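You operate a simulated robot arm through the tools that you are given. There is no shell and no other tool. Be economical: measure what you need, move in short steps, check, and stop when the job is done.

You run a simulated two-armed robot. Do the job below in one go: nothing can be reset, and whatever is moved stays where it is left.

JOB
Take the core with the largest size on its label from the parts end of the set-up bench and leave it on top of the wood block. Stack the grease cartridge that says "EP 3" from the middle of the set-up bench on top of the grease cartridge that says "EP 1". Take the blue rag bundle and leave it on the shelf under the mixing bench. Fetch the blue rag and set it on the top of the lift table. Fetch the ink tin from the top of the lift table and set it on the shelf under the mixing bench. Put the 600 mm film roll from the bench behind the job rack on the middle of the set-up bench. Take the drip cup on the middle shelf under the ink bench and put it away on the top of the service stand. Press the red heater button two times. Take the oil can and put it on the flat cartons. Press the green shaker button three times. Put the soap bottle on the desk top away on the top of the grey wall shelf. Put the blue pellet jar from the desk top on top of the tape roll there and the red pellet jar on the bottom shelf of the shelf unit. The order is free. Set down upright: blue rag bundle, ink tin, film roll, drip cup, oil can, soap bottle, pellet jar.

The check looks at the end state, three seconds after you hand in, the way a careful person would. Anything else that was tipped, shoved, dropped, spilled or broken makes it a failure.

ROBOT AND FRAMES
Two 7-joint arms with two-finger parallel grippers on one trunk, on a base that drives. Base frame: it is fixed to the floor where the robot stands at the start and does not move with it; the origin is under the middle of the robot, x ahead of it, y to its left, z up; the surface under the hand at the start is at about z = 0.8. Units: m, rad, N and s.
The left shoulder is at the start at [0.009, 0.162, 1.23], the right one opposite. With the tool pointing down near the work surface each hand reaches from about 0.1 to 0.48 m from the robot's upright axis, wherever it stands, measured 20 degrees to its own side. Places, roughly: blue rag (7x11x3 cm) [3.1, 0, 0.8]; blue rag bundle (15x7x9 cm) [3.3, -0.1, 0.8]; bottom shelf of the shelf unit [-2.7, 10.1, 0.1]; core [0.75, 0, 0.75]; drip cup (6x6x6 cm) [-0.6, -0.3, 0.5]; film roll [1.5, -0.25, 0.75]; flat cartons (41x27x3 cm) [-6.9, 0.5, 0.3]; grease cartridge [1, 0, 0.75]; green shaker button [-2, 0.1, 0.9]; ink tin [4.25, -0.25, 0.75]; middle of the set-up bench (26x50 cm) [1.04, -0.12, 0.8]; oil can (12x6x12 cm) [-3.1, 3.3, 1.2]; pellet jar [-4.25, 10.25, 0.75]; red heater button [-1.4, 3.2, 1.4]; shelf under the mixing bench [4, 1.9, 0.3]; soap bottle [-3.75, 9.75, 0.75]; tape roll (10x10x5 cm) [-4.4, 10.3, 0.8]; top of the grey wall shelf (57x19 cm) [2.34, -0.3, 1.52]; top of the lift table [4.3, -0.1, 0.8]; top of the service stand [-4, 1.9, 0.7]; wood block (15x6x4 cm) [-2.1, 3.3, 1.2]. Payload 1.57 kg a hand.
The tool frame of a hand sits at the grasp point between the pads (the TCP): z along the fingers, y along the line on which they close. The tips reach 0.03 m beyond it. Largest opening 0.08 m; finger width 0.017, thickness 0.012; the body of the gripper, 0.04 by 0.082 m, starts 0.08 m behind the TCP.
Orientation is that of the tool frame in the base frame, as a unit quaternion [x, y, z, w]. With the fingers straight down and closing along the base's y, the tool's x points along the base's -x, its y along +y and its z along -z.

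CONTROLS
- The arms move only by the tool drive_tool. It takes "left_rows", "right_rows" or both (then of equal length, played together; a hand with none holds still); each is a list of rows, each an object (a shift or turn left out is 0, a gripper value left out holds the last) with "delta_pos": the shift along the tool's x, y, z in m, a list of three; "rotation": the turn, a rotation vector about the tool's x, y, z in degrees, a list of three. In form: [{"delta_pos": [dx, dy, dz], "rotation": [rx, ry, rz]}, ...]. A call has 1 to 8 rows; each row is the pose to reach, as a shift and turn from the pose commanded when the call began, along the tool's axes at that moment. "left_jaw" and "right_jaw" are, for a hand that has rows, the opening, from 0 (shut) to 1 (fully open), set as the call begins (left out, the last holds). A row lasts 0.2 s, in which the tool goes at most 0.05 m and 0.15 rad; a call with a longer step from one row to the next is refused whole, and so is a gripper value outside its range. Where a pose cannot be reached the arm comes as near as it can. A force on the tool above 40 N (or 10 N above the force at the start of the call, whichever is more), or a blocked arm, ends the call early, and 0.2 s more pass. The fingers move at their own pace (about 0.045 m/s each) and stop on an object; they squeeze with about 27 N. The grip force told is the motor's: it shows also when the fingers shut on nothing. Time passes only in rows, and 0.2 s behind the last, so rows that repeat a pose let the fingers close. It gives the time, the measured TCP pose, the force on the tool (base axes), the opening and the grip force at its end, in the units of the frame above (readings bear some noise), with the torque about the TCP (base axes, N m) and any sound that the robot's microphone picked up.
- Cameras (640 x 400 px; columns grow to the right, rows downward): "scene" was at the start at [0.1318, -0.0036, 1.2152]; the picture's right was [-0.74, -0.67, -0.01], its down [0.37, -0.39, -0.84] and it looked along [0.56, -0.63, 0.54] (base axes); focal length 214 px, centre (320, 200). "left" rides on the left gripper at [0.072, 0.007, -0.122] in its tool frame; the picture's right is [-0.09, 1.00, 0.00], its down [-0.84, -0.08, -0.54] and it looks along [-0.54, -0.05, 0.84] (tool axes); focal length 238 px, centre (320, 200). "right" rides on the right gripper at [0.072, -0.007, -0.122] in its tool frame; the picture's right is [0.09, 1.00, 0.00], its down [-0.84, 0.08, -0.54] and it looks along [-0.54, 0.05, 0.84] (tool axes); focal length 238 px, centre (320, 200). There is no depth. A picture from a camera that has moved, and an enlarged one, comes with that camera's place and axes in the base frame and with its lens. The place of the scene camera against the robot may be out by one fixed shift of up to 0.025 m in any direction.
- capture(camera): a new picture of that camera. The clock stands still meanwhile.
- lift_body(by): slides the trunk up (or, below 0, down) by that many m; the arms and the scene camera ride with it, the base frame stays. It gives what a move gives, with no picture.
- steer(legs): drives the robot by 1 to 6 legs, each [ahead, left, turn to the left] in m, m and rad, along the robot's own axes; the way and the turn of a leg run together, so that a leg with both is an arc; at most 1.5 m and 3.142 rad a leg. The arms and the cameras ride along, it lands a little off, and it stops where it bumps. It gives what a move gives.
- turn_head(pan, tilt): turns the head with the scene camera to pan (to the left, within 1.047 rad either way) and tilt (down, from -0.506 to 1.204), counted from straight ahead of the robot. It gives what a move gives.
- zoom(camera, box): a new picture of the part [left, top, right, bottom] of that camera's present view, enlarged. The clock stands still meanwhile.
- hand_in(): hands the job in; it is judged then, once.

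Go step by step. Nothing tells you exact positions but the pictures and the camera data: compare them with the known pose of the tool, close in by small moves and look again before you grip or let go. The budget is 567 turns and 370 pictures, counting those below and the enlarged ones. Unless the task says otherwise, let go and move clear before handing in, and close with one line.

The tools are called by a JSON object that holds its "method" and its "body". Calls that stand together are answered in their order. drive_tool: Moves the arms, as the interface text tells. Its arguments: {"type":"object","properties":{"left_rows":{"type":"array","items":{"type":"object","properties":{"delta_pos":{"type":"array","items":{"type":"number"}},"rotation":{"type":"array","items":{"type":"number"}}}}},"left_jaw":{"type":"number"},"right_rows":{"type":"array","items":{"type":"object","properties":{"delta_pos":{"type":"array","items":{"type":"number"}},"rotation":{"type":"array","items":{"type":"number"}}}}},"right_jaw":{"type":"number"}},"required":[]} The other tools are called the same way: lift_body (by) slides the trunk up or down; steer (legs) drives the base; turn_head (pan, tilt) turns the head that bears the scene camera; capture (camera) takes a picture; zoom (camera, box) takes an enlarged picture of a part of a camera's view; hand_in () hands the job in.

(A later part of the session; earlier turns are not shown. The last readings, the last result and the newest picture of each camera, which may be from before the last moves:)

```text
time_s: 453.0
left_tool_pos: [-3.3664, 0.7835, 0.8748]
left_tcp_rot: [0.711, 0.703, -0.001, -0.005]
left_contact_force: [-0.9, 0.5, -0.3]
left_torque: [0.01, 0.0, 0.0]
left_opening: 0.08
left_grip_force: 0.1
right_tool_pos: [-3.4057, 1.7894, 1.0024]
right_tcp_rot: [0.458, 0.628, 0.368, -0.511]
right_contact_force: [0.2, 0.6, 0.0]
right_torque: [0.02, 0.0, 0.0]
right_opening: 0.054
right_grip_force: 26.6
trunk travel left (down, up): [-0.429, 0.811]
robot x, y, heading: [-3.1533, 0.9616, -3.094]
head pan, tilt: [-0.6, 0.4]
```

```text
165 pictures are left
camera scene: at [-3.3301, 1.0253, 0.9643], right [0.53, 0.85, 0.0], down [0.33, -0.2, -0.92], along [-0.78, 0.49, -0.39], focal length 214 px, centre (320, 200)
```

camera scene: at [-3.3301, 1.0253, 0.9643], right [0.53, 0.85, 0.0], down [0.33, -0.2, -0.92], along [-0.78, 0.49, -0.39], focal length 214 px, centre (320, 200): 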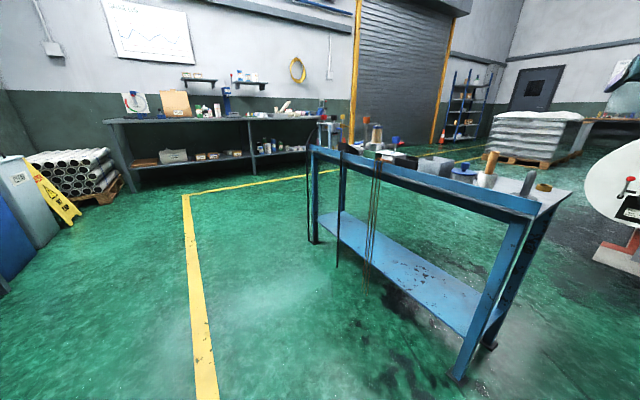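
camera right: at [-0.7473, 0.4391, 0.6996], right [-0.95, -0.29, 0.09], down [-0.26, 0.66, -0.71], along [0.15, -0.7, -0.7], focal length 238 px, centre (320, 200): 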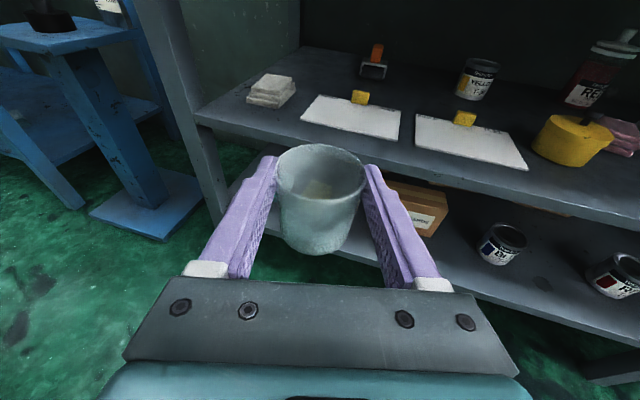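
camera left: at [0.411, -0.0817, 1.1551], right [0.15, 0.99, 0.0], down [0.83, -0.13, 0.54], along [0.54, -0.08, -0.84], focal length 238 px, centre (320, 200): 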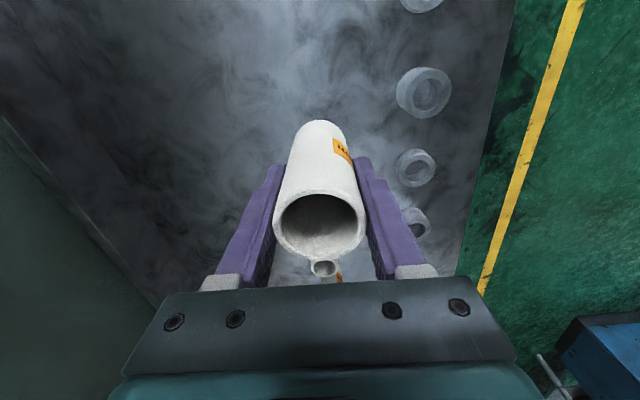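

{"method": "capture", "body": {"camera": "right"}}

{"method": "zoom", "body": {"camera": "scene", "box": [300, 90, 600, 240]}}

```text
164 pictures are left
camera right: at [-3.3798, 1.6901, 1.0986], right [0.94, 0.33, 0.08], down [0.29, -0.65, -0.71], along [-0.18, 0.69, -0.7], focal length 238 px, centre (320, 200)
```

right: 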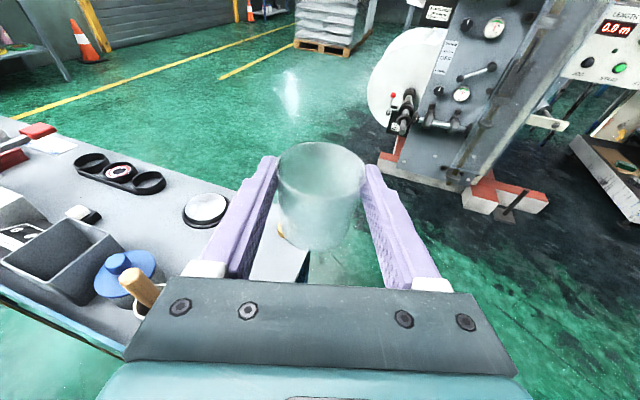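

```text
2.13 times, centred on (450, 165) of scene
camera zoom: at [-3.3301, 1.0253, 0.9643], right [0.53, 0.85, 0.0], down [0.33, -0.2, -0.92], along [-0.78, 0.49, -0.39], focal length 458 px, centre (43, 275)
```

zoom: 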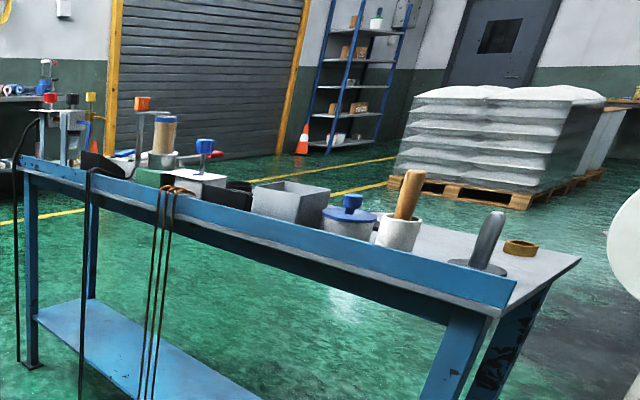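

I'm over the service stand's end. I move along it to find a free spot.

{"method": "steer", "body": {"legs": [[0.35, 0, -0.045]]}}

{"method": "capture", "body": {"camera": "right"}}

```text
time_s: 455.2
left_tool_pos: [-3.7192, 0.7876, 0.8742]
left_tcp_rot: [0.729, 0.685, -0.001, -0.006]
left_contact_force: [0.4, -0.9, 0.3]
left_torque: [0.05, -0.02, 0.01]
left_opening: 0.08
left_grip_force: 0.1
right_tool_pos: [-3.708, 1.7951, 1.0023]
right_tcp_rot: [0.473, 0.617, 0.38, -0.502]
right_contact_force: [-1.0, -0.1, -0.1]
right_torque: [-0.04, 0.01, 0.01]
right_opening: 0.0541
right_grip_force: 27.5
trunk travel left (down, up): [-0.429, 0.811]
robot x, y, heading: [-3.4979, 0.958, 3.137]
head pan, tilt: [-0.6, 0.4]
```

```text
162 pictures are left
camera right: at [-3.6878, 1.6929, 1.0986], right [0.96, 0.28, 0.08], down [0.26, -0.66, -0.71], along [-0.14, 0.7, -0.7], focal length 238 px, centre (320, 200)
```

right: 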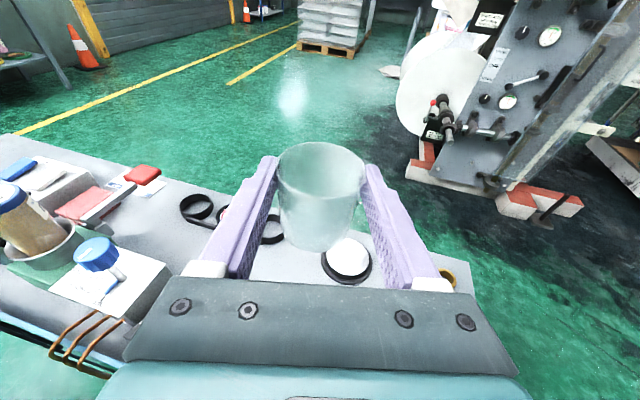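

A free patch lies between the ring strip and the round lens, around (-3.762, 1.90). I position over it and lower.

{"method": "steer", "body": {"legs": [[0.054, -0.105, 0]]}}

{"method": "lift_body", "body": {"by": -0.15}}

{"method": "capture", "body": {"camera": "right"}}

{"method": "capture", "body": {"camera": "scene"}}

```text
time_s: 456.4
left_tool_pos: [-3.7725, 0.8924, 0.8733]
left_tcp_rot: [0.728, 0.685, -0.001, -0.005]
left_contact_force: [-0.6, -1.2, 0.8]
left_torque: [-0.03, -0.02, 0.0]
left_opening: 0.0799
left_grip_force: 0.0
right_tool_pos: [-3.7631, 1.8996, 1.0031]
right_tcp_rot: [0.473, 0.617, 0.38, -0.502]
right_contact_force: [-0.3, -0.2, -1.1]
right_torque: [-0.02, -0.01, 0.03]
right_opening: 0.0539
right_grip_force: 27.3
trunk travel left (down, up): [-0.429, 0.811]
robot x, y, heading: [-3.5531, 1.0572, 3.136]
head pan, tilt: [-0.6, 0.4]
```

```text
time_s: 458.2
left_tool_pos: [-3.7733, 0.8912, 0.7247]
left_tcp_rot: [0.728, 0.685, -0.001, -0.007]
left_contact_force: [0.1, -0.2, 0.4]
left_torque: [-0.02, 0.0, 0.0]
left_opening: 0.0802
left_grip_force: 0.1
right_tool_pos: [-3.7636, 1.8991, 0.8528]
right_tcp_rot: [0.472, 0.617, 0.38, -0.502]
right_contact_force: [-1.1, -1.1, -1.0]
right_torque: [-0.03, -0.02, -0.03]
right_opening: 0.0543
right_grip_force: 26.8
trunk travel left (down, up): [-0.279, 0.961]
robot x, y, heading: [-3.5537, 1.0627, 3.138]
head pan, tilt: [-0.6, 0.4]
```

```text
161 pictures are left
camera right: at [-3.7424, 1.7967, 0.9485], right [0.96, 0.28, 0.09], down [0.26, -0.66, -0.71], along [-0.14, 0.7, -0.7], focal length 238 px, centre (320, 200)
```

right: 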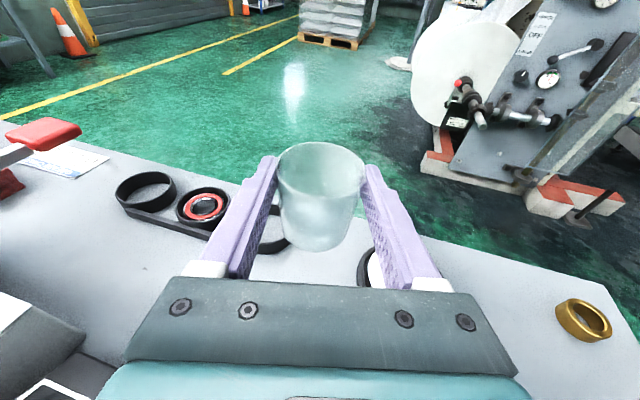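

```text
160 pictures are left
camera scene: at [-3.7261, 1.1304, 0.8143], right [0.57, 0.82, 0.0], down [0.32, -0.22, -0.92], along [-0.76, 0.52, -0.39], focal length 214 px, centre (320, 200)
```

scene: 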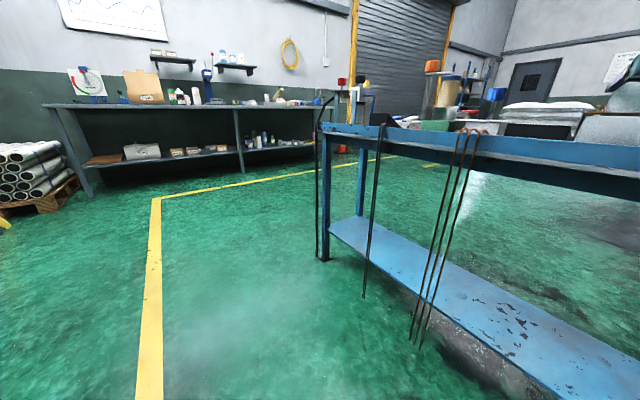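

A bin would sit right under my wrist from this side, so I'll come from the open (north) side of the stand. I raise, go round the west end, and check the space.

{"method": "lift_body", "body": {"by": 0.25}}

{"method": "steer", "body": {"legs": [[0, 0.45, 0], [1.45, 0, 0]]}}

{"method": "turn_head", "body": {"pan": -1.04, "tilt": 0.35}}

{"method": "capture", "body": {"camera": "scene"}}

```text
time_s: 460.8
left_tool_pos: [-3.7733, 0.8906, 0.9741]
left_tcp_rot: [0.729, 0.685, -0.001, -0.006]
left_contact_force: [-0.5, 0.0, -0.2]
left_torque: [-0.02, 0.03, 0.0]
left_opening: 0.08
left_grip_force: 0.0
right_tool_pos: [-3.7639, 1.8991, 1.1037]
right_tcp_rot: [0.472, 0.617, 0.38, -0.502]
right_contact_force: [-0.1, -0.8, 0.0]
right_torque: [0.04, 0.02, -0.02]
right_opening: 0.0538
right_grip_force: 26.8
trunk travel left (down, up): [-0.529, 0.711]
robot x, y, heading: [-3.5527, 1.0594, 3.144]
head pan, tilt: [-0.6, 0.4]
```

```text
time_s: 470.2
left_tool_pos: [-5.2201, 0.4496, 0.9737]
left_tcp_rot: [0.726, 0.688, 0.0, -0.006]
left_contact_force: [0.2, 1.1, -1.3]
left_torque: [-0.03, -0.02, -0.05]
left_opening: 0.0802
left_grip_force: 0.0
right_tool_pos: [-5.2206, 1.4563, 1.1031]
right_tcp_rot: [0.47, 0.619, 0.378, -0.503]
right_contact_force: [-0.8, -0.5, -0.5]
right_torque: [0.03, -0.01, 0.03]
right_opening: 0.0544
right_grip_force: 27.2
trunk travel left (down, up): [-0.529, 0.711]
robot x, y, heading: [-5.0036, 0.6244, -3.133]
head pan, tilt: [-0.6, 0.4]
```

```text
time_s: 471.1
left_tool_pos: [-5.2209, 0.4481, 0.9752]
left_tcp_rot: [0.725, 0.688, 0.0, -0.006]
left_contact_force: [-0.4, -0.6, -0.1]
left_torque: [0.01, 0.0, -0.01]
left_opening: 0.08
left_grip_force: 0.1
right_tool_pos: [-5.2215, 1.4567, 1.1011]
right_tcp_rot: [0.47, 0.619, 0.377, -0.503]
right_contact_force: [-0.4, 0.6, -0.8]
right_torque: [-0.01, 0.0, -0.01]
right_opening: 0.0539
right_grip_force: 27.2
trunk travel left (down, up): [-0.529, 0.711]
robot x, y, heading: [-5.0069, 0.6207, -3.134]
head pan, tilt: [-1.04, 0.351]
```

```text
159 pictures are left
camera scene: at [-5.1473, 0.7165, 1.0688], right [0.86, 0.51, 0.0], down [0.18, -0.3, -0.94], along [-0.48, 0.81, -0.34], focal length 214 px, centre (320, 200)
```

scene: 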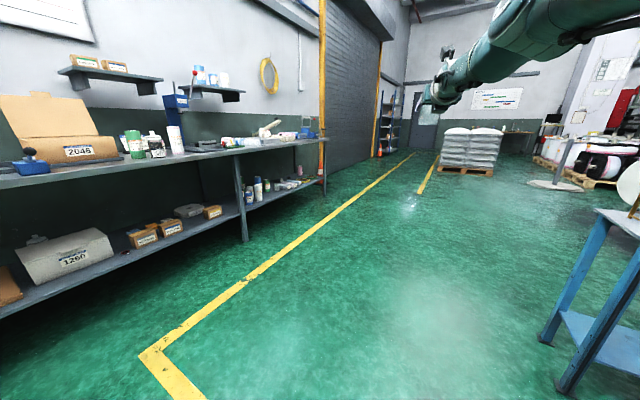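

Space is clear. I go north, turn around, and come up to the stand's open side.

{"method": "steer", "body": {"legs": [[0, -1.2, -0.007], [0, -1.2, 0], [0, 0, 3.14], [0.9, 0, 0]]}}

{"method": "capture", "body": {"camera": "right"}}

```text
time_s: 494.5
left_tool_pos: [-3.8625, 3.1156, 0.9739]
left_tcp_rot: [-0.663, 0.749, -0.006, 0.0]
left_contact_force: [0.0, -0.1, 0.9]
left_torque: [-0.07, 0.03, 0.01]
left_opening: 0.08
left_grip_force: 0.1
right_tool_pos: [-3.9292, 2.1115, 1.1027]
right_tcp_rot: [0.603, -0.49, 0.491, 0.395]
right_contact_force: [-0.6, -0.1, -0.8]
right_torque: [0.05, 0.0, -0.01]
right_opening: 0.054
right_grip_force: 27.0
trunk travel left (down, up): [-0.529, 0.711]
robot x, y, heading: [-4.0924, 2.9604, -0.062]
head pan, tilt: [-1.04, 0.351]
```

```text
158 pictures are left
camera right: at [-3.9464, 2.2139, 1.1985], right [-0.97, -0.22, 0.09], down [-0.22, 0.67, -0.71], along [0.1, -0.7, -0.7], focal length 238 px, centre (320, 200)
```

right: 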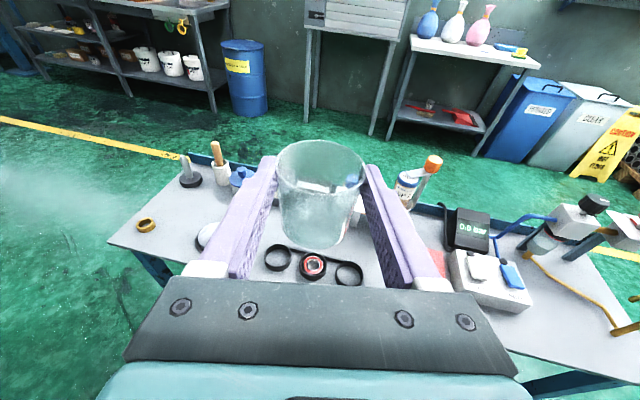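

From here I see the stand well: a free patch around (-3.572, 1.868), between the brown ring, lens, stamp and mortar. I check ahead for the unwinder's levers before moving.

{"method": "turn_head", "body": {"pan": 0.2, "tilt": 0.5}}

{"method": "capture", "body": {"camera": "scene"}}

```text
time_s: 495.9
left_tool_pos: [-3.8607, 3.1152, 0.9739]
left_tcp_rot: [-0.663, 0.749, -0.005, 0.0]
left_contact_force: [-1.2, -0.7, 0.3]
left_torque: [-0.02, -0.02, -0.01]
left_opening: 0.0795
left_grip_force: 0.1
right_tool_pos: [-3.9299, 2.1101, 1.1025]
right_tcp_rot: [0.602, -0.491, 0.49, 0.395]
right_contact_force: [-0.6, -0.3, -1.1]
right_torque: [0.01, -0.03, 0.02]
right_opening: 0.0538
right_grip_force: 27.0
trunk travel left (down, up): [-0.529, 0.711]
robot x, y, heading: [-4.0872, 2.9612, -0.06]
head pan, tilt: [0.201, 0.499]
```

```text
157 pictures are left
camera scene: at [-3.8971, 2.9812, 1.0552], right [0.14, -0.99, 0.0], down [-0.47, -0.07, -0.88], along [0.87, 0.12, -0.48], focal length 214 px, centre (320, 200)
```

scene: 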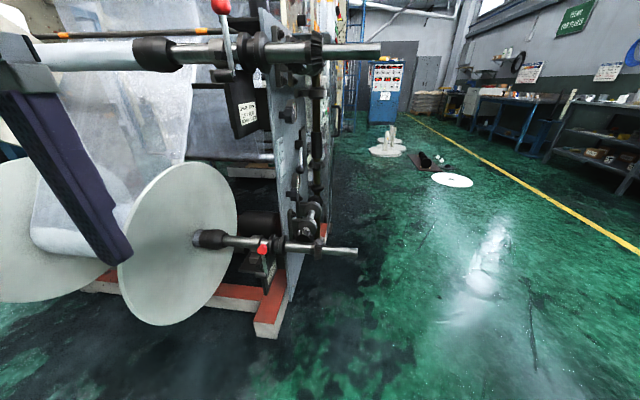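

{"method": "steer", "body": {"legs": [[0, -0.22, 0], [0.371, 0, 0]]}}

{"method": "lift_body", "body": {"by": -0.22}}

{"method": "capture", "body": {"camera": "right"}}

```text
time_s: 499.6
left_tool_pos: [-3.5038, 2.8692, 0.9749]
left_tcp_rot: [-0.66, 0.751, -0.006, 0.0]
left_contact_force: [-0.6, 0.5, -0.4]
left_torque: [0.0, 0.01, -0.01]
left_opening: 0.0799
left_grip_force: 0.0
right_tool_pos: [-3.5815, 1.8647, 1.102]
right_tcp_rot: [0.601, -0.493, 0.489, 0.397]
right_contact_force: [0.6, 1.3, 0.0]
right_torque: [0.03, 0.0, -0.01]
right_opening: 0.0539
right_grip_force: 26.7
trunk travel left (down, up): [-0.529, 0.711]
robot x, y, heading: [-3.7336, 2.7151, -0.071]
head pan, tilt: [0.201, 0.499]
```

```text
time_s: 501.9
left_tool_pos: [-3.5049, 2.869, 0.7543]
left_tcp_rot: [-0.66, 0.751, -0.006, 0.0]
left_contact_force: [-0.1, -0.5, -0.4]
left_torque: [0.03, 0.0, -0.01]
left_opening: 0.0799
left_grip_force: 0.0
right_tool_pos: [-3.5821, 1.8649, 0.8813]
right_tcp_rot: [0.601, -0.493, 0.488, 0.397]
right_contact_force: [-0.4, 0.3, -0.3]
right_torque: [0.02, -0.02, -0.01]
right_opening: 0.054
right_grip_force: 26.9
trunk travel left (down, up): [-0.309, 0.931]
robot x, y, heading: [-3.733, 2.716, -0.072]
head pan, tilt: [0.201, 0.499]
```

```text
156 pictures are left
camera right: at [-3.5972, 1.9675, 0.9785], right [-0.97, -0.22, 0.09], down [-0.21, 0.68, -0.71], along [0.1, -0.7, -0.7], focal length 238 px, centre (320, 200)
```

right: 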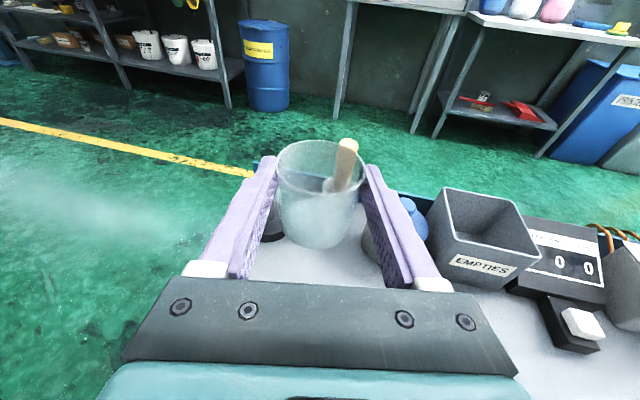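

{"method": "lift_body", "body": {"by": -0.075}}

{"method": "capture", "body": {"camera": "right"}}

```text
time_s: 503.0
left_tool_pos: [-3.5039, 2.8691, 0.6801]
left_tcp_rot: [-0.66, 0.751, -0.005, 0.0]
left_contact_force: [0.2, 0.3, -0.1]
left_torque: [-0.03, -0.01, 0.02]
left_opening: 0.0802
left_grip_force: 0.0
right_tool_pos: [-3.5825, 1.8638, 0.8064]
right_tcp_rot: [0.601, -0.493, 0.489, 0.397]
right_contact_force: [0.1, 0.7, -0.3]
right_torque: [0.04, -0.03, 0.01]
right_opening: 0.054
right_grip_force: 26.8
trunk travel left (down, up): [-0.234, 1.006]
robot x, y, heading: [-3.7354, 2.7151, -0.065]
head pan, tilt: [0.201, 0.499]
```

```text
155 pictures are left
camera right: at [-3.5972, 1.9675, 0.9035], right [-0.97, -0.22, 0.09], down [-0.21, 0.68, -0.71], along [0.1, -0.7, -0.7], focal length 238 px, centre (320, 200)
```

right: 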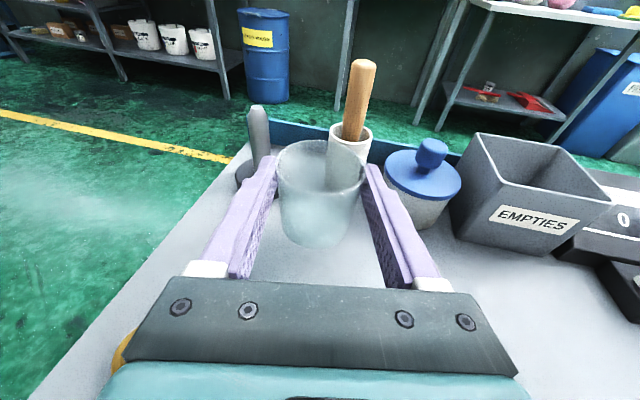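

{"method": "lift_body", "body": {"by": -0.02}}

{"method": "lift_body", "body": {"by": -0.008}}

{"method": "capture", "body": {"camera": "right"}}

```text
time_s: 503.7
left_tool_pos: [-3.5043, 2.8682, 0.66]
left_tcp_rot: [-0.66, 0.751, -0.006, 0.0]
left_contact_force: [-0.8, 0.1, -0.8]
left_torque: [0.01, 0.01, 0.0]
left_opening: 0.0798
left_grip_force: 0.0
right_tool_pos: [-3.5821, 1.8646, 0.7874]
right_tcp_rot: [0.601, -0.493, 0.488, 0.397]
right_contact_force: [-0.1, -0.4, -1.0]
right_torque: [0.02, 0.0, -0.04]
right_opening: 0.0542
right_grip_force: 26.9
trunk travel left (down, up): [-0.214, 1.026]
robot x, y, heading: [-3.736, 2.7142, -0.068]
head pan, tilt: [0.201, 0.499]
```

```text
time_s: 504.2
left_tool_pos: [-3.5041, 2.8691, 0.6509]
left_tcp_rot: [-0.66, 0.751, -0.005, 0.001]
left_contact_force: [0.1, -1.0, 0.4]
left_torque: [0.0, -0.01, 0.01]
left_opening: 0.08
left_grip_force: 0.0
right_tool_pos: [-3.5819, 1.8646, 0.7791]
right_tcp_rot: [0.601, -0.493, 0.489, 0.397]
right_contact_force: [0.3, -0.3, -0.6]
right_torque: [0.01, 0.03, -0.04]
right_opening: 0.0539
right_grip_force: 27.1
trunk travel left (down, up): [-0.206, 1.034]
robot x, y, heading: [-3.7344, 2.7147, -0.069]
head pan, tilt: [0.201, 0.499]
```

```text
154 pictures are left
camera right: at [-3.5972, 1.9675, 0.8754], right [-0.97, -0.22, 0.09], down [-0.21, 0.68, -0.71], along [0.1, -0.7, -0.7], focal length 238 px, centre (320, 200)
```

right: 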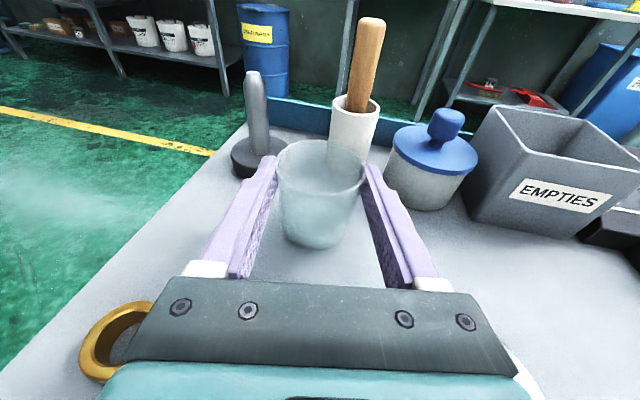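

{"method": "drive_tool", "body": {"right_rows": [{"delta_pos": [-0.002, 0, 0.0004]}, {"delta_pos": [-0.004, 0, 0.0008]}, {"delta_pos": [-0.006, 0, 0.0012]}, {"delta_pos": [-0.008, 0, 0.0016]}]}}

```text
time_s: 505.2
left_tool_pos: [-3.5048, 2.8675, 0.6512]
left_tcp_rot: [-0.66, 0.751, -0.005, 0.001]
left_contact_force: [0.1, 0.0, -0.1]
left_torque: [0.0, 0.01, 0.0]
left_opening: 0.08
left_grip_force: 0.0
right_tool_pos: [-3.5821, 1.8627, 0.7716]
right_tcp_rot: [0.6, -0.493, 0.489, 0.398]
right_contact_force: [-0.6, 2.1, 4.0]
right_torque: [-0.02, 0.11, -0.04]
right_opening: 0.0536
right_grip_force: 27.3
trunk travel left (down, up): [-0.206, 1.034]
robot x, y, heading: [-3.736, 2.7128, -0.071]
head pan, tilt: [0.201, 0.499]
```

Touchdown. Open and retreat straight back.

{"method": "drive_tool", "body": {"right_rows": [{"delta_pos": [0, 0, 0]}, {"delta_pos": [0, 0, 0]}, {"delta_pos": [0, 0, 0]}], "right_jaw": 0.95}}

{"method": "drive_tool", "body": {"right_rows": [{"delta_pos": [0, 0, -0.03]}, {"delta_pos": [0.005, 0, -0.07]}, {"delta_pos": [0.01, 0, -0.11]}]}}

{"method": "capture", "body": {"camera": "right"}}

```text
time_s: 506.1
left_tool_pos: [-3.5046, 2.8683, 0.6506]
left_tcp_rot: [-0.66, 0.751, -0.005, 0.001]
left_contact_force: [-0.5, 0.4, 0.1]
left_torque: [0.01, 0.01, -0.01]
left_opening: 0.0802
left_grip_force: 0.0
right_tool_pos: [-3.5829, 1.8643, 0.7708]
right_tcp_rot: [0.601, -0.493, 0.489, 0.397]
right_contact_force: [0.1, 0.5, 0.0]
right_torque: [0.01, 0.0, -0.01]
right_opening: 0.0759
right_grip_force: 0.0
trunk travel left (down, up): [-0.206, 1.034]
robot x, y, heading: [-3.7376, 2.7157, -0.07]
head pan, tilt: [0.201, 0.499]
```

```text
time_s: 506.9
left_tool_pos: [-3.5037, 2.8687, 0.6518]
left_tcp_rot: [-0.66, 0.751, -0.006, 0.001]
left_contact_force: [0.0, 0.6, 0.1]
left_torque: [-0.01, -0.01, 0.01]
left_opening: 0.0799
left_grip_force: 0.0
right_tool_pos: [-3.5792, 1.8643, 0.8098]
right_tcp_rot: [0.603, -0.492, 0.484, 0.401]
right_contact_force: [0.2, 1.0, 0.3]
right_torque: [0.02, -0.03, 0.02]
right_opening: 0.0761
right_grip_force: 0.1
right hand out of reach, approached as far as the arm can: row 1, 2, 3
trunk travel left (down, up): [-0.206, 1.034]
robot x, y, heading: [-3.7366, 2.7171, -0.071]
head pan, tilt: [0.201, 0.499]
```

```text
153 pictures are left
camera right: at [-3.5926, 1.9687, 0.9069], right [-0.97, -0.21, 0.1], down [-0.22, 0.68, -0.7], along [0.08, -0.71, -0.7], focal length 238 px, centre (320, 200)
```

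right: 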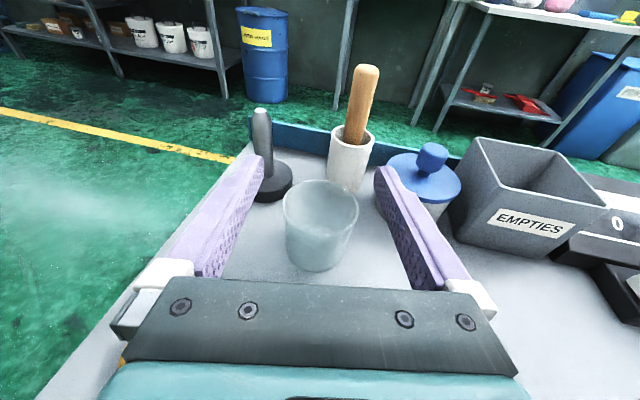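

The cup stands. I move away northward and take in the next: the oil can on the unwinder's front box.

{"method": "lift_body", "body": {"by": 0.1}}

{"method": "steer", "body": {"legs": [[-0.35, 0.25, 0]]}}

{"method": "capture", "body": {"camera": "right"}}

```text
time_s: 508.2
left_tool_pos: [-3.5032, 2.8682, 0.7507]
left_tcp_rot: [-0.66, 0.752, -0.006, 0.0]
left_contact_force: [-0.4, 0.0, 0.3]
left_torque: [-0.02, 0.01, 0.02]
left_opening: 0.0797
left_grip_force: 0.1
right_tool_pos: [-3.5789, 1.8667, 0.9106]
right_tcp_rot: [0.602, -0.493, 0.486, 0.398]
right_contact_force: [-1.0, 0.9, 0.4]
right_torque: [-0.01, 0.04, -0.01]
right_opening: 0.0761
right_grip_force: 0.0
trunk travel left (down, up): [-0.306, 0.934]
robot x, y, heading: [-3.733, 2.7116, -0.071]
head pan, tilt: [0.201, 0.499]
```

```text
time_s: 510.8
left_tool_pos: [-3.8352, 3.1414, 0.7506]
left_tcp_rot: [-0.658, 0.753, -0.005, 0.001]
left_contact_force: [0.5, 0.6, -0.1]
left_torque: [0.03, -0.03, 0.0]
left_opening: 0.0802
left_grip_force: 0.1
right_tool_pos: [-3.9152, 2.1383, 0.9105]
right_tcp_rot: [0.598, -0.497, 0.485, 0.4]
right_contact_force: [0.5, -0.1, -0.2]
right_torque: [0.01, 0.03, -0.01]
right_opening: 0.0759
right_grip_force: 0.0
trunk travel left (down, up): [-0.306, 0.934]
robot x, y, heading: [-4.067, 2.9872, -0.076]
head pan, tilt: [0.201, 0.499]
```

```text
152 pictures are left
camera right: at [-3.9298, 2.241, 1.0076], right [-0.97, -0.21, 0.09], down [-0.21, 0.68, -0.71], along [0.09, -0.7, -0.7], focal length 238 px, centre (320, 200)
```

right: 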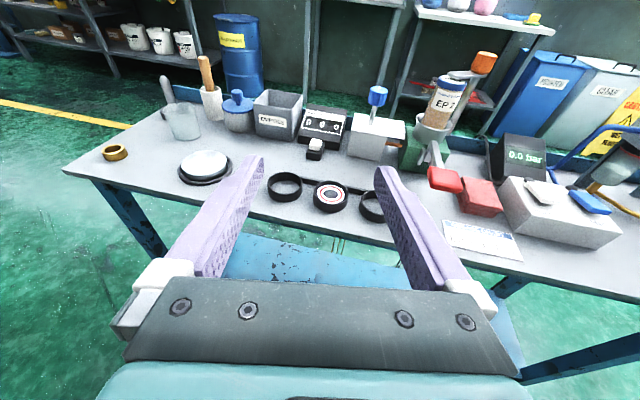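

Everything on the stand is intact. I move to open floor and swing the right arm back to the front.

{"method": "steer", "body": {"legs": [[-0.6, 0, 0], [0, 0, 1.646]]}}

```text
time_s: 518.1
left_tool_pos: [-4.8298, 3.2533, 0.7506]
left_tcp_rot: [0.999, -0.044, 0.004, -0.004]
left_contact_force: [-0.1, -0.1, -0.3]
left_torque: [-0.02, 0.01, 0.0]
left_opening: 0.0801
left_grip_force: 0.1
right_tool_pos: [-3.8217, 3.2131, 0.9121]
right_tcp_rot: [0.772, 0.088, 0.625, -0.074]
right_contact_force: [-0.2, -0.2, -0.3]
right_torque: [-0.02, 0.0, -0.02]
right_opening: 0.0757
right_grip_force: 0.2
trunk travel left (down, up): [-0.306, 0.934]
robot x, y, heading: [-4.6654, 3.0272, 1.541]
head pan, tilt: [0.201, 0.499]
```

{"method": "drive_tool", "body": {"right_rows": [{"delta_pos": [-0.0095, 0.002, -0.0465]}, {"delta_pos": [-0.019, 0.004, -0.0935]}, {"delta_pos": [-0.0285, 0.006, -0.14]}, {"delta_pos": [-0.038, 0.008, -0.186]}, {"delta_pos": [-0.0455, -0.0021, -0.2256]}, {"delta_pos": [-0.049, -0.0422, -0.2396], "rotation": [4.9, 0, -1]}, {"delta_pos": [-0.051, -0.0824, -0.2475], "rotation": [9.8, 0, -2.1]}, {"delta_pos": [-0.053, -0.1217, -0.2587], "rotation": [14.7, 0, -3.1]}]}}

```text
time_s: 519.6
left_tool_pos: [-4.8297, 3.253, 0.7508]
left_tcp_rot: [0.999, -0.044, 0.003, -0.005]
left_contact_force: [-0.2, -0.6, 0.3]
left_torque: [-0.03, 0.01, 0.01]
left_opening: 0.0801
left_grip_force: 0.0
right_tool_pos: [-3.8174, 3.1428, 0.8963]
right_tcp_rot: [0.807, 0.06, 0.585, 0.045]
right_contact_force: [-1.0, -0.9, 0.1]
right_torque: [0.0, 0.03, -0.03]
right_opening: 0.0759
right_grip_force: 0.1
right hand out of reach, approached as far as the arm can: row 1, 2, 3, 4, 5, 6, 7
trunk travel left (down, up): [-0.306, 0.934]
robot x, y, heading: [-4.6643, 3.027, 1.545]
head pan, tilt: [0.201, 0.499]
stopped in row 7 (right hand): the arm was blocked; the commanded pose is now the measured one
```

{"method": "drive_tool", "body": {"right_rows": [{"delta_pos": [0, 0, -0.03]}, {"delta_pos": [0, 0, -0.06]}, {"delta_pos": [0, 0, -0.1]}]}}

{"method": "turn_head", "body": {"pan": -1.04, "tilt": 0.2}}

{"method": "capture", "body": {"camera": "scene"}}

```text
time_s: 520.4
left_tool_pos: [-4.8291, 3.2525, 0.7521]
left_tcp_rot: [0.999, -0.045, 0.003, -0.004]
left_contact_force: [-0.3, 0.3, 0.0]
left_torque: [0.02, 0.0, 0.0]
left_opening: 0.0801
left_grip_force: 0.1
right_tool_pos: [-3.8192, 3.0932, 0.8952]
right_tcp_rot: [0.813, 0.071, 0.557, 0.153]
right_contact_force: [-0.3, -0.6, 0.6]
right_torque: [0.02, 0.03, 0.01]
right_opening: 0.076
right_grip_force: 0.1
right hand out of reach, approached as far as the arm can: row 1, 2, 3
trunk travel left (down, up): [-0.306, 0.934]
robot x, y, heading: [-4.6654, 3.0262, 1.543]
head pan, tilt: [0.201, 0.499]
stopped in row 3 (right hand): the arm was blocked; the commanded pose is now the measured one
```

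```text
time_s: 521.9
left_tool_pos: [-4.8303, 3.2527, 0.7511]
left_tcp_rot: [0.999, -0.045, 0.004, -0.004]
left_contact_force: [1.2, 0.0, 0.1]
left_torque: [-0.02, -0.02, -0.01]
left_opening: 0.08
left_grip_force: 0.1
right_tool_pos: [-3.8191, 3.0918, 0.8965]
right_tcp_rot: [0.815, 0.068, 0.556, 0.149]
right_contact_force: [-0.4, -0.9, -0.7]
right_torque: [0.03, 0.0, 0.0]
right_opening: 0.0756
right_grip_force: 0.0
trunk travel left (down, up): [-0.306, 0.934]
robot x, y, heading: [-4.6627, 3.0265, 1.541]
head pan, tilt: [-1.04, 0.201]
```

```text
151 pictures are left
camera scene: at [-4.577, 3.189, 0.8598], right [0.48, -0.88, 0.0], down [-0.17, -0.1, -0.98], along [0.86, 0.47, -0.2], focal length 214 px, centre (320, 200)
```

scene: 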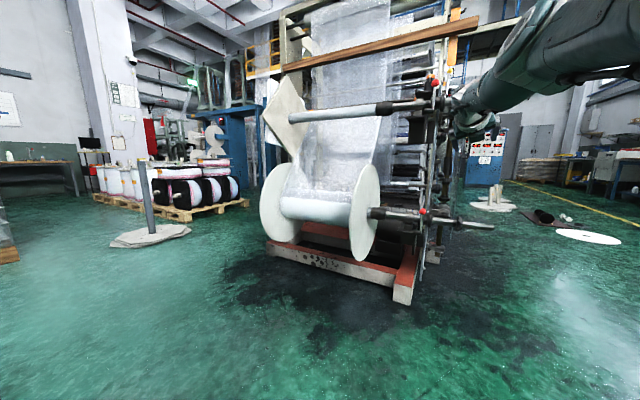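

The elbow is bent upward in this pose, so I fold in by pitching the hand downward as it retracts.

{"method": "drive_tool", "body": {"right_rows": [{"delta_pos": [-0.015, 0, -0.021], "rotation": [0, -8, 0]}, {"delta_pos": [-0.03, 0, -0.042], "rotation": [0, -16, 0]}, {"delta_pos": [-0.045, 0, -0.063], "rotation": [0, -24, 0]}, {"delta_pos": [-0.06, 0, -0.084], "rotation": [0, -32, 0]}, {"delta_pos": [-0.075, 0, -0.105], "rotation": [0, -40, 0]}, {"delta_pos": [-0.09, 0, -0.126], "rotation": [0, -48, 0]}, {"delta_pos": [-0.105, 0, -0.147], "rotation": [0, -56, 0]}, {"delta_pos": [-0.119, 0, -0.168], "rotation": [0, -64, 0]}]}}

```text
time_s: 522.5
left_tool_pos: [-4.8289, 3.2531, 0.7511]
left_tcp_rot: [0.999, -0.044, 0.003, -0.004]
left_contact_force: [0.6, 0.2, 0.1]
left_torque: [-0.01, -0.02, -0.03]
left_opening: 0.0801
left_grip_force: 0.1
right_tool_pos: [-3.8573, 3.0331, 0.8615]
right_tcp_rot: [0.871, 0.056, 0.413, 0.261]
right_contact_force: [0.6, -0.2, 0.0]
right_torque: [-0.01, 0.06, 0.0]
right_opening: 0.0762
right_grip_force: 0.0
right hand out of reach, approached as far as the arm can: row 1, 2, 3
trunk travel left (down, up): [-0.306, 0.934]
robot x, y, heading: [-4.6623, 3.0288, 1.54]
head pan, tilt: [-1.04, 0.201]
stopped in row 3 (right hand): the arm was blocked; the commanded pose is now the measured one
```

{"method": "drive_tool", "body": {"right_rows": [{"delta_pos": [-0.004, 0, -0.008], "rotation": [0, -4, 0]}, {"delta_pos": [-0.008, 0, -0.016], "rotation": [0, -8, 0]}, {"delta_pos": [-0.012, 0, -0.024], "rotation": [0, -12, 0]}, {"delta_pos": [-0.016, 0, -0.032], "rotation": [0, -16, 0]}, {"delta_pos": [-0.02, 0, -0.04], "rotation": [0, -20, 0]}, {"delta_pos": [-0.024, 0, -0.048], "rotation": [0, -24, 0]}, {"delta_pos": [-0.028, 0, -0.056], "rotation": [0, -28, 0]}, {"delta_pos": [-0.032, 0, -0.064], "rotation": [0, -32, 0]}]}}

```text
time_s: 524.3
left_tool_pos: [-4.8288, 3.2531, 0.7516]
left_tcp_rot: [0.999, -0.044, 0.003, -0.005]
left_contact_force: [0.8, -0.5, 0.4]
left_torque: [0.01, -0.02, 0.0]
left_opening: 0.0799
left_grip_force: 0.1
right_tool_pos: [-3.9529, 2.9984, 0.8759]
right_tcp_rot: [0.924, 0.014, 0.173, 0.341]
right_contact_force: [-0.4, -0.4, 1.0]
right_torque: [0.0, -0.03, -0.01]
right_opening: 0.076
right_grip_force: 0.0
right hand out of reach, approached as far as the arm can: row 2, 3, 4, 5, 6, 7, 8
trunk travel left (down, up): [-0.306, 0.934]
robot x, y, heading: [-4.659, 3.0275, 1.541]
head pan, tilt: [-1.04, 0.201]
stopped in row 8 (right hand): the arm was blocked; the commanded pose is now the measured one
```

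{"method": "drive_tool", "body": {"right_rows": [{"delta_pos": [-0.012, -0.007, -0.012], "rotation": [3, -1.5, 0.1]}, {"delta_pos": [-0.024, -0.014, -0.024], "rotation": [6, -3, 0.2]}, {"delta_pos": [-0.036, -0.021, -0.036], "rotation": [9, -4.5, 0.4]}, {"delta_pos": [-0.048, -0.028, -0.048], "rotation": [12, -6, 0.5]}, {"delta_pos": [-0.06, -0.035, -0.06], "rotation": [15, -7.5, 0.6]}, {"delta_pos": [-0.072, -0.042, -0.072], "rotation": [18, -9, 0.7]}, {"delta_pos": [-0.084, -0.049, -0.084], "rotation": [21, -10.5, 0.8]}, {"delta_pos": [-0.095, -0.057, -0.097], "rotation": [24, -12, 1]}]}}

```text
time_s: 526.1
left_tool_pos: [-4.8299, 3.2531, 0.752]
left_tcp_rot: [0.999, -0.044, 0.004, -0.004]
left_contact_force: [0.8, -0.4, -0.6]
left_torque: [-0.04, 0.01, -0.01]
left_opening: 0.0802
left_grip_force: 0.0
right_tool_pos: [-4.0696, 3.0739, 0.8702]
right_tcp_rot: [0.987, -0.007, 0.059, 0.151]
right_contact_force: [0.0, 0.3, 0.0]
right_torque: [-0.01, -0.01, 0.03]
right_opening: 0.0762
right_grip_force: 0.0
trunk travel left (down, up): [-0.306, 0.934]
robot x, y, heading: [-4.6652, 3.0276, 1.538]
head pan, tilt: [-1.04, 0.201]
```

{"method": "drive_tool", "body": {"right_rows": [{"delta_pos": [-0.02, -0.02, 0], "rotation": [5.8, -2.3, -0.3]}, {"delta_pos": [-0.04, -0.04, 0], "rotation": [11.6, -4.5, -0.5]}, {"delta_pos": [-0.06, -0.06, 0], "rotation": [17.4, -6.8, -0.8]}, {"delta_pos": [-0.08, -0.08, 0], "rotation": [17.4, -6.8, -0.8]}]}}

{"method": "drive_tool", "body": {"right_rows": [{"rotation": [0, 0, 8]}, {"rotation": [0, 0, 16]}, {"rotation": [0, 0, 24]}, {"rotation": [0, 0, 32]}, {"rotation": [0, 0, 40]}, {"rotation": [0, 0, 48]}, {"rotation": [0, 0, 56]}, {"rotation": [0, 0, 64]}]}}

```text
time_s: 527.0
left_tool_pos: [-4.8287, 3.253, 0.7513]
left_tcp_rot: [0.999, -0.044, 0.003, -0.004]
left_contact_force: [-0.9, 0.6, 0.2]
left_torque: [0.03, 0.04, -0.03]
left_opening: 0.0801
left_grip_force: 0.1
right_tool_pos: [-4.1228, 3.1042, 0.8337]
right_tcp_rot: [0.998, -0.021, -0.004, 0.064]
right_contact_force: [-0.2, 0.2, 1.1]
right_torque: [-0.02, 0.01, 0.02]
right_opening: 0.0762
right_grip_force: 0.1
trunk travel left (down, up): [-0.306, 0.934]
robot x, y, heading: [-4.6661, 3.0235, 1.543]
head pan, tilt: [-1.04, 0.201]
stopped in row 4 (right hand): the arm was blocked; the commanded pose is now the measured one
```

```text
time_s: 528.8
left_tool_pos: [-4.8288, 3.2541, 0.7514]
left_tcp_rot: [0.999, -0.045, 0.004, -0.005]
left_contact_force: [-0.3, -1.0, 0.5]
left_torque: [0.0, -0.04, 0.03]
left_opening: 0.0802
left_grip_force: 0.1
right_tool_pos: [-4.1241, 3.0909, 0.8209]
right_tcp_rot: [0.826, -0.553, 0.045, 0.098]
right_contact_force: [0.4, -0.8, -0.3]
right_torque: [0.02, -0.02, 0.01]
right_opening: 0.0758
right_grip_force: 0.0
trunk travel left (down, up): [-0.306, 0.934]
robot x, y, heading: [-4.6605, 3.0305, 1.542]
head pan, tilt: [-1.04, 0.201]
```

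{"method": "drive_tool", "body": {"right_rows": [{"delta_pos": [-0.03, 0.015, -0.004], "rotation": [0.7, -2, 3.7]}, {"delta_pos": [-0.06, 0.03, -0.008], "rotation": [1.4, -4, 7.4]}, {"delta_pos": [-0.095, 0.047, -0.012], "rotation": [2.1, -6, 11]}, {"delta_pos": [-0.13, 0.065, -0.017], "rotation": [2.9, -8, 14.7]}, {"delta_pos": [-0.165, 0.082, -0.021], "rotation": [3.6, -10, 18.4]}, {"delta_pos": [-0.2, 0.1, -0.026], "rotation": [4.3, -11.6, 22.1]}, {"delta_pos": [-0.235, 0.117, -0.03], "rotation": [4.3, -11.6, 22.1]}, {"delta_pos": [-0.27, 0.135, -0.035], "rotation": [4.3, -11.6, 22.1]}]}}

```text
time_s: 529.4
left_tool_pos: [-4.8292, 3.2533, 0.7516]
left_tcp_rot: [0.999, -0.044, 0.003, -0.003]
left_contact_force: [0.1, -0.5, -0.3]
left_torque: [0.02, -0.03, -0.02]
left_opening: 0.08
left_grip_force: 0.1
right_tool_pos: [-4.186, 3.1254, 0.7855]
right_tcp_rot: [0.774, -0.626, -0.06, 0.075]
right_contact_force: [-0.2, -0.8, -0.1]
right_torque: [0.02, -0.02, 0.07]
right_opening: 0.076
right_grip_force: 0.1
trunk travel left (down, up): [-0.306, 0.934]
robot x, y, heading: [-4.6628, 3.0254, 1.542]
head pan, tilt: [-1.04, 0.201]
stopped in row 3 (right hand): the arm was blocked; the commanded pose is now the measured one
```

{"method": "turn_head", "body": {"pan": -0.8, "tilt": 0.5}}

{"method": "capture", "body": {"camera": "scene"}}

```text
time_s: 530.2
left_tool_pos: [-4.829, 3.2526, 0.7511]
left_tcp_rot: [0.999, -0.044, 0.004, -0.004]
left_contact_force: [0.0, -0.5, 0.2]
left_torque: [-0.02, -0.01, -0.02]
left_opening: 0.0803
left_grip_force: 0.1
right_tool_pos: [-4.1853, 3.1256, 0.7877]
right_tcp_rot: [0.773, -0.627, -0.059, 0.075]
right_contact_force: [-0.3, 0.2, -0.5]
right_torque: [0.0, 0.0, 0.0]
right_opening: 0.0762
right_grip_force: 0.0
trunk travel left (down, up): [-0.306, 0.934]
robot x, y, heading: [-4.6643, 3.0276, 1.539]
head pan, tilt: [-0.799, 0.499]
```

```text
150 pictures are left
camera scene: at [-4.5915, 3.2055, 0.8322], right [0.67, -0.74, 0.0], down [-0.35, -0.32, -0.88], along [0.65, 0.59, -0.48], focal length 214 px, centre (320, 200)
```

scene: 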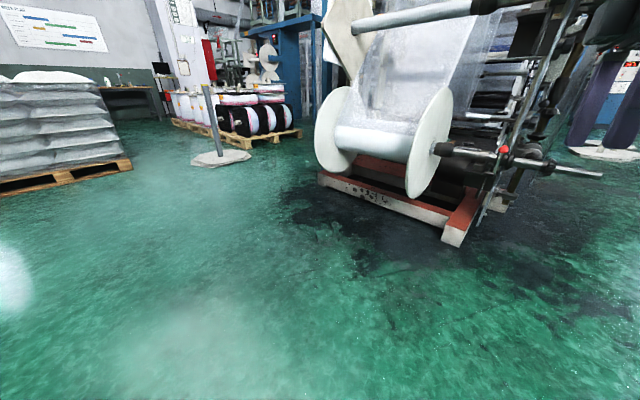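

{"method": "drive_tool", "body": {"right_rows": [{"delta_pos": [-0.015, -0.003, 0]}, {"delta_pos": [-0.03, -0.006, 0]}, {"delta_pos": [-0.045, -0.009, 0]}, {"delta_pos": [-0.06, -0.012, 0]}, {"delta_pos": [-0.075, -0.015, 0]}, {"delta_pos": [-0.09, -0.018, 0]}, {"delta_pos": [-0.105, -0.021, 0]}, {"delta_pos": [-0.12, -0.024, 0]}]}}

```text
time_s: 532.0
left_tool_pos: [-4.8301, 3.2542, 0.7519]
left_tcp_rot: [0.999, -0.044, 0.002, -0.005]
left_contact_force: [0.4, 0.0, 0.8]
left_torque: [-0.03, 0.01, -0.01]
left_opening: 0.0799
left_grip_force: 0.1
right_tool_pos: [-4.1853, 3.2436, 0.7781]
right_tcp_rot: [0.77, -0.63, -0.059, 0.079]
right_contact_force: [0.5, -0.5, -0.1]
right_torque: [0.04, 0.02, -0.01]
right_opening: 0.0762
right_grip_force: 0.1
trunk travel left (down, up): [-0.306, 0.934]
robot x, y, heading: [-4.6646, 3.0289, 1.539]
head pan, tilt: [-0.799, 0.499]
```

{"method": "drive_tool", "body": {"right_rows": [{"delta_pos": [-0.019, 0.011, 0.003], "rotation": [1.4, -0.2, 1.4]}, {"delta_pos": [-0.038, 0.022, 0.005], "rotation": [2.8, -0.4, 2.8]}, {"delta_pos": [-0.057, 0.033, 0.008], "rotation": [4.2, -0.6, 4.3]}, {"delta_pos": [-0.076, 0.044, 0.011], "rotation": [5.6, -0.8, 5.7]}, {"delta_pos": [-0.095, 0.055, 0.014], "rotation": [7, -1, 7.1]}, {"delta_pos": [-0.114, 0.066, 0.016], "rotation": [8.4, -1.2, 8.5]}, {"delta_pos": [-0.133, 0.077, 0.019], "rotation": [9.8, -1.4, 10]}, {"delta_pos": [-0.152, 0.089, 0.022], "rotation": [11.2, -1.6, 11.4]}]}}

```text
time_s: 533.8
left_tool_pos: [-4.8299, 3.2543, 0.7512]
left_tcp_rot: [0.999, -0.044, 0.002, -0.004]
left_contact_force: [-0.1, 0.1, 1.2]
left_torque: [0.0, 0.02, 0.03]
left_opening: 0.08
left_grip_force: 0.1
right_tool_pos: [-4.3078, 3.3773, 0.7756]
right_tcp_rot: [0.709, -0.705, -0.002, -0.004]
right_contact_force: [-0.8, 0.4, 0.5]
right_torque: [0.01, 0.03, 0.01]
right_opening: 0.0757
right_grip_force: 0.0
trunk travel left (down, up): [-0.306, 0.934]
robot x, y, heading: [-4.664, 3.0231, 1.54]
head pan, tilt: [-0.799, 0.499]
```

The right hand is back to a normal downward pose. I go along the corridor between stand and unwinder and look at the oil can.

{"method": "lift_body", "body": {"by": 0.4}}

{"method": "steer", "body": {"legs": [[-0.6, 0, 0.03], [0, -0.95, 0]]}}

{"method": "turn_head", "body": {"pan": -0.3, "tilt": 0.3}}

{"method": "capture", "body": {"camera": "scene"}}

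```text
time_s: 537.6
left_tool_pos: [-4.8285, 3.2542, 1.1519]
left_tcp_rot: [0.999, -0.045, 0.003, -0.004]
left_contact_force: [0.0, -0.4, -0.2]
left_torque: [0.03, -0.02, -0.03]
left_opening: 0.0802
left_grip_force: 0.0
right_tool_pos: [-4.3081, 3.3772, 1.1776]
right_tcp_rot: [0.71, -0.704, -0.002, -0.004]
right_contact_force: [0.1, 1.6, 0.8]
right_torque: [-0.01, 0.01, 0.01]
right_opening: 0.0762
right_grip_force: 0.1
trunk travel left (down, up): [-0.706, 0.534]
robot x, y, heading: [-4.6657, 3.027, 1.538]
head pan, tilt: [-0.799, 0.499]
```

```text
time_s: 545.5
left_tool_pos: [-3.907, 2.6519, 1.1509]
left_tcp_rot: [1.0, -0.025, 0.003, -0.004]
left_contact_force: [0.0, 0.8, 0.3]
left_torque: [-0.01, -0.02, 0.02]
left_opening: 0.08
left_grip_force: 0.0
right_tool_pos: [-3.3921, 2.7969, 1.1775]
right_tcp_rot: [0.724, -0.69, -0.002, -0.005]
right_contact_force: [-0.4, 0.2, 0.3]
right_torque: [0.03, -0.02, 0.01]
right_opening: 0.0763
right_grip_force: 0.2
trunk travel left (down, up): [-0.706, 0.534]
robot x, y, heading: [-3.7329, 2.4318, 1.585]
head pan, tilt: [-0.799, 0.499]
```

```text
time_s: 546.5
left_tool_pos: [-3.9069, 2.6525, 1.1519]
left_tcp_rot: [1.0, -0.023, 0.003, -0.005]
left_contact_force: [-0.7, -0.6, 0.6]
left_torque: [-0.01, 0.01, -0.01]
left_opening: 0.08
left_grip_force: 0.0
right_tool_pos: [-3.3917, 2.7973, 1.1771]
right_tcp_rot: [0.724, -0.689, -0.002, -0.004]
right_contact_force: [0.1, -0.8, -0.8]
right_torque: [0.02, -0.02, 0.0]
right_opening: 0.0761
right_grip_force: 0.2
trunk travel left (down, up): [-0.706, 0.534]
robot x, y, heading: [-3.7366, 2.431, 1.579]
head pan, tilt: [-0.3, 0.3]
```

```text
149 pictures are left
camera scene: at [-3.7051, 2.6398, 1.2505], right [0.96, -0.29, 0.0], down [-0.08, -0.28, -0.96], along [0.27, 0.92, -0.3], focal length 214 px, centre (320, 200)
```

scene: 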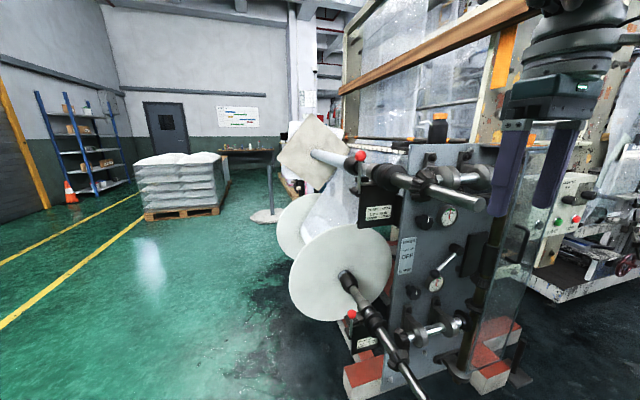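

{"method": "zoom", "body": {"camera": "scene", "box": [360, 90, 520, 220]}}

{"method": "capture", "body": {"camera": "right"}}

```text
3.08 times, centred on (440, 155) of scene
camera zoom: at [-3.7051, 2.6398, 1.2505], right [0.96, -0.29, 0.0], down [-0.08, -0.28, -0.96], along [0.27, 0.92, -0.3], focal length 660 px, centre (-49, 338)
```

zoom: 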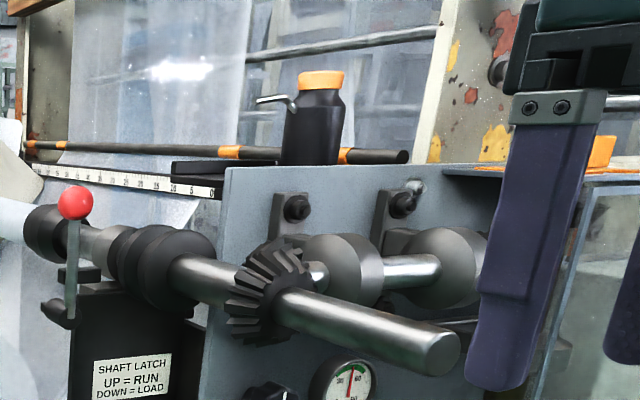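

```text
147 pictures are left
camera right: at [-3.3827, 2.7244, 1.2988], right [-0.99, -0.14, 0.0], down [-0.12, 0.83, 0.55], along [-0.07, 0.54, -0.84], focal length 238 px, centre (320, 200)
```

right: 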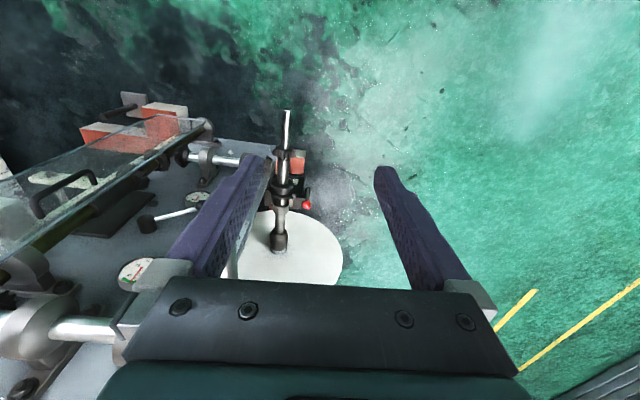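

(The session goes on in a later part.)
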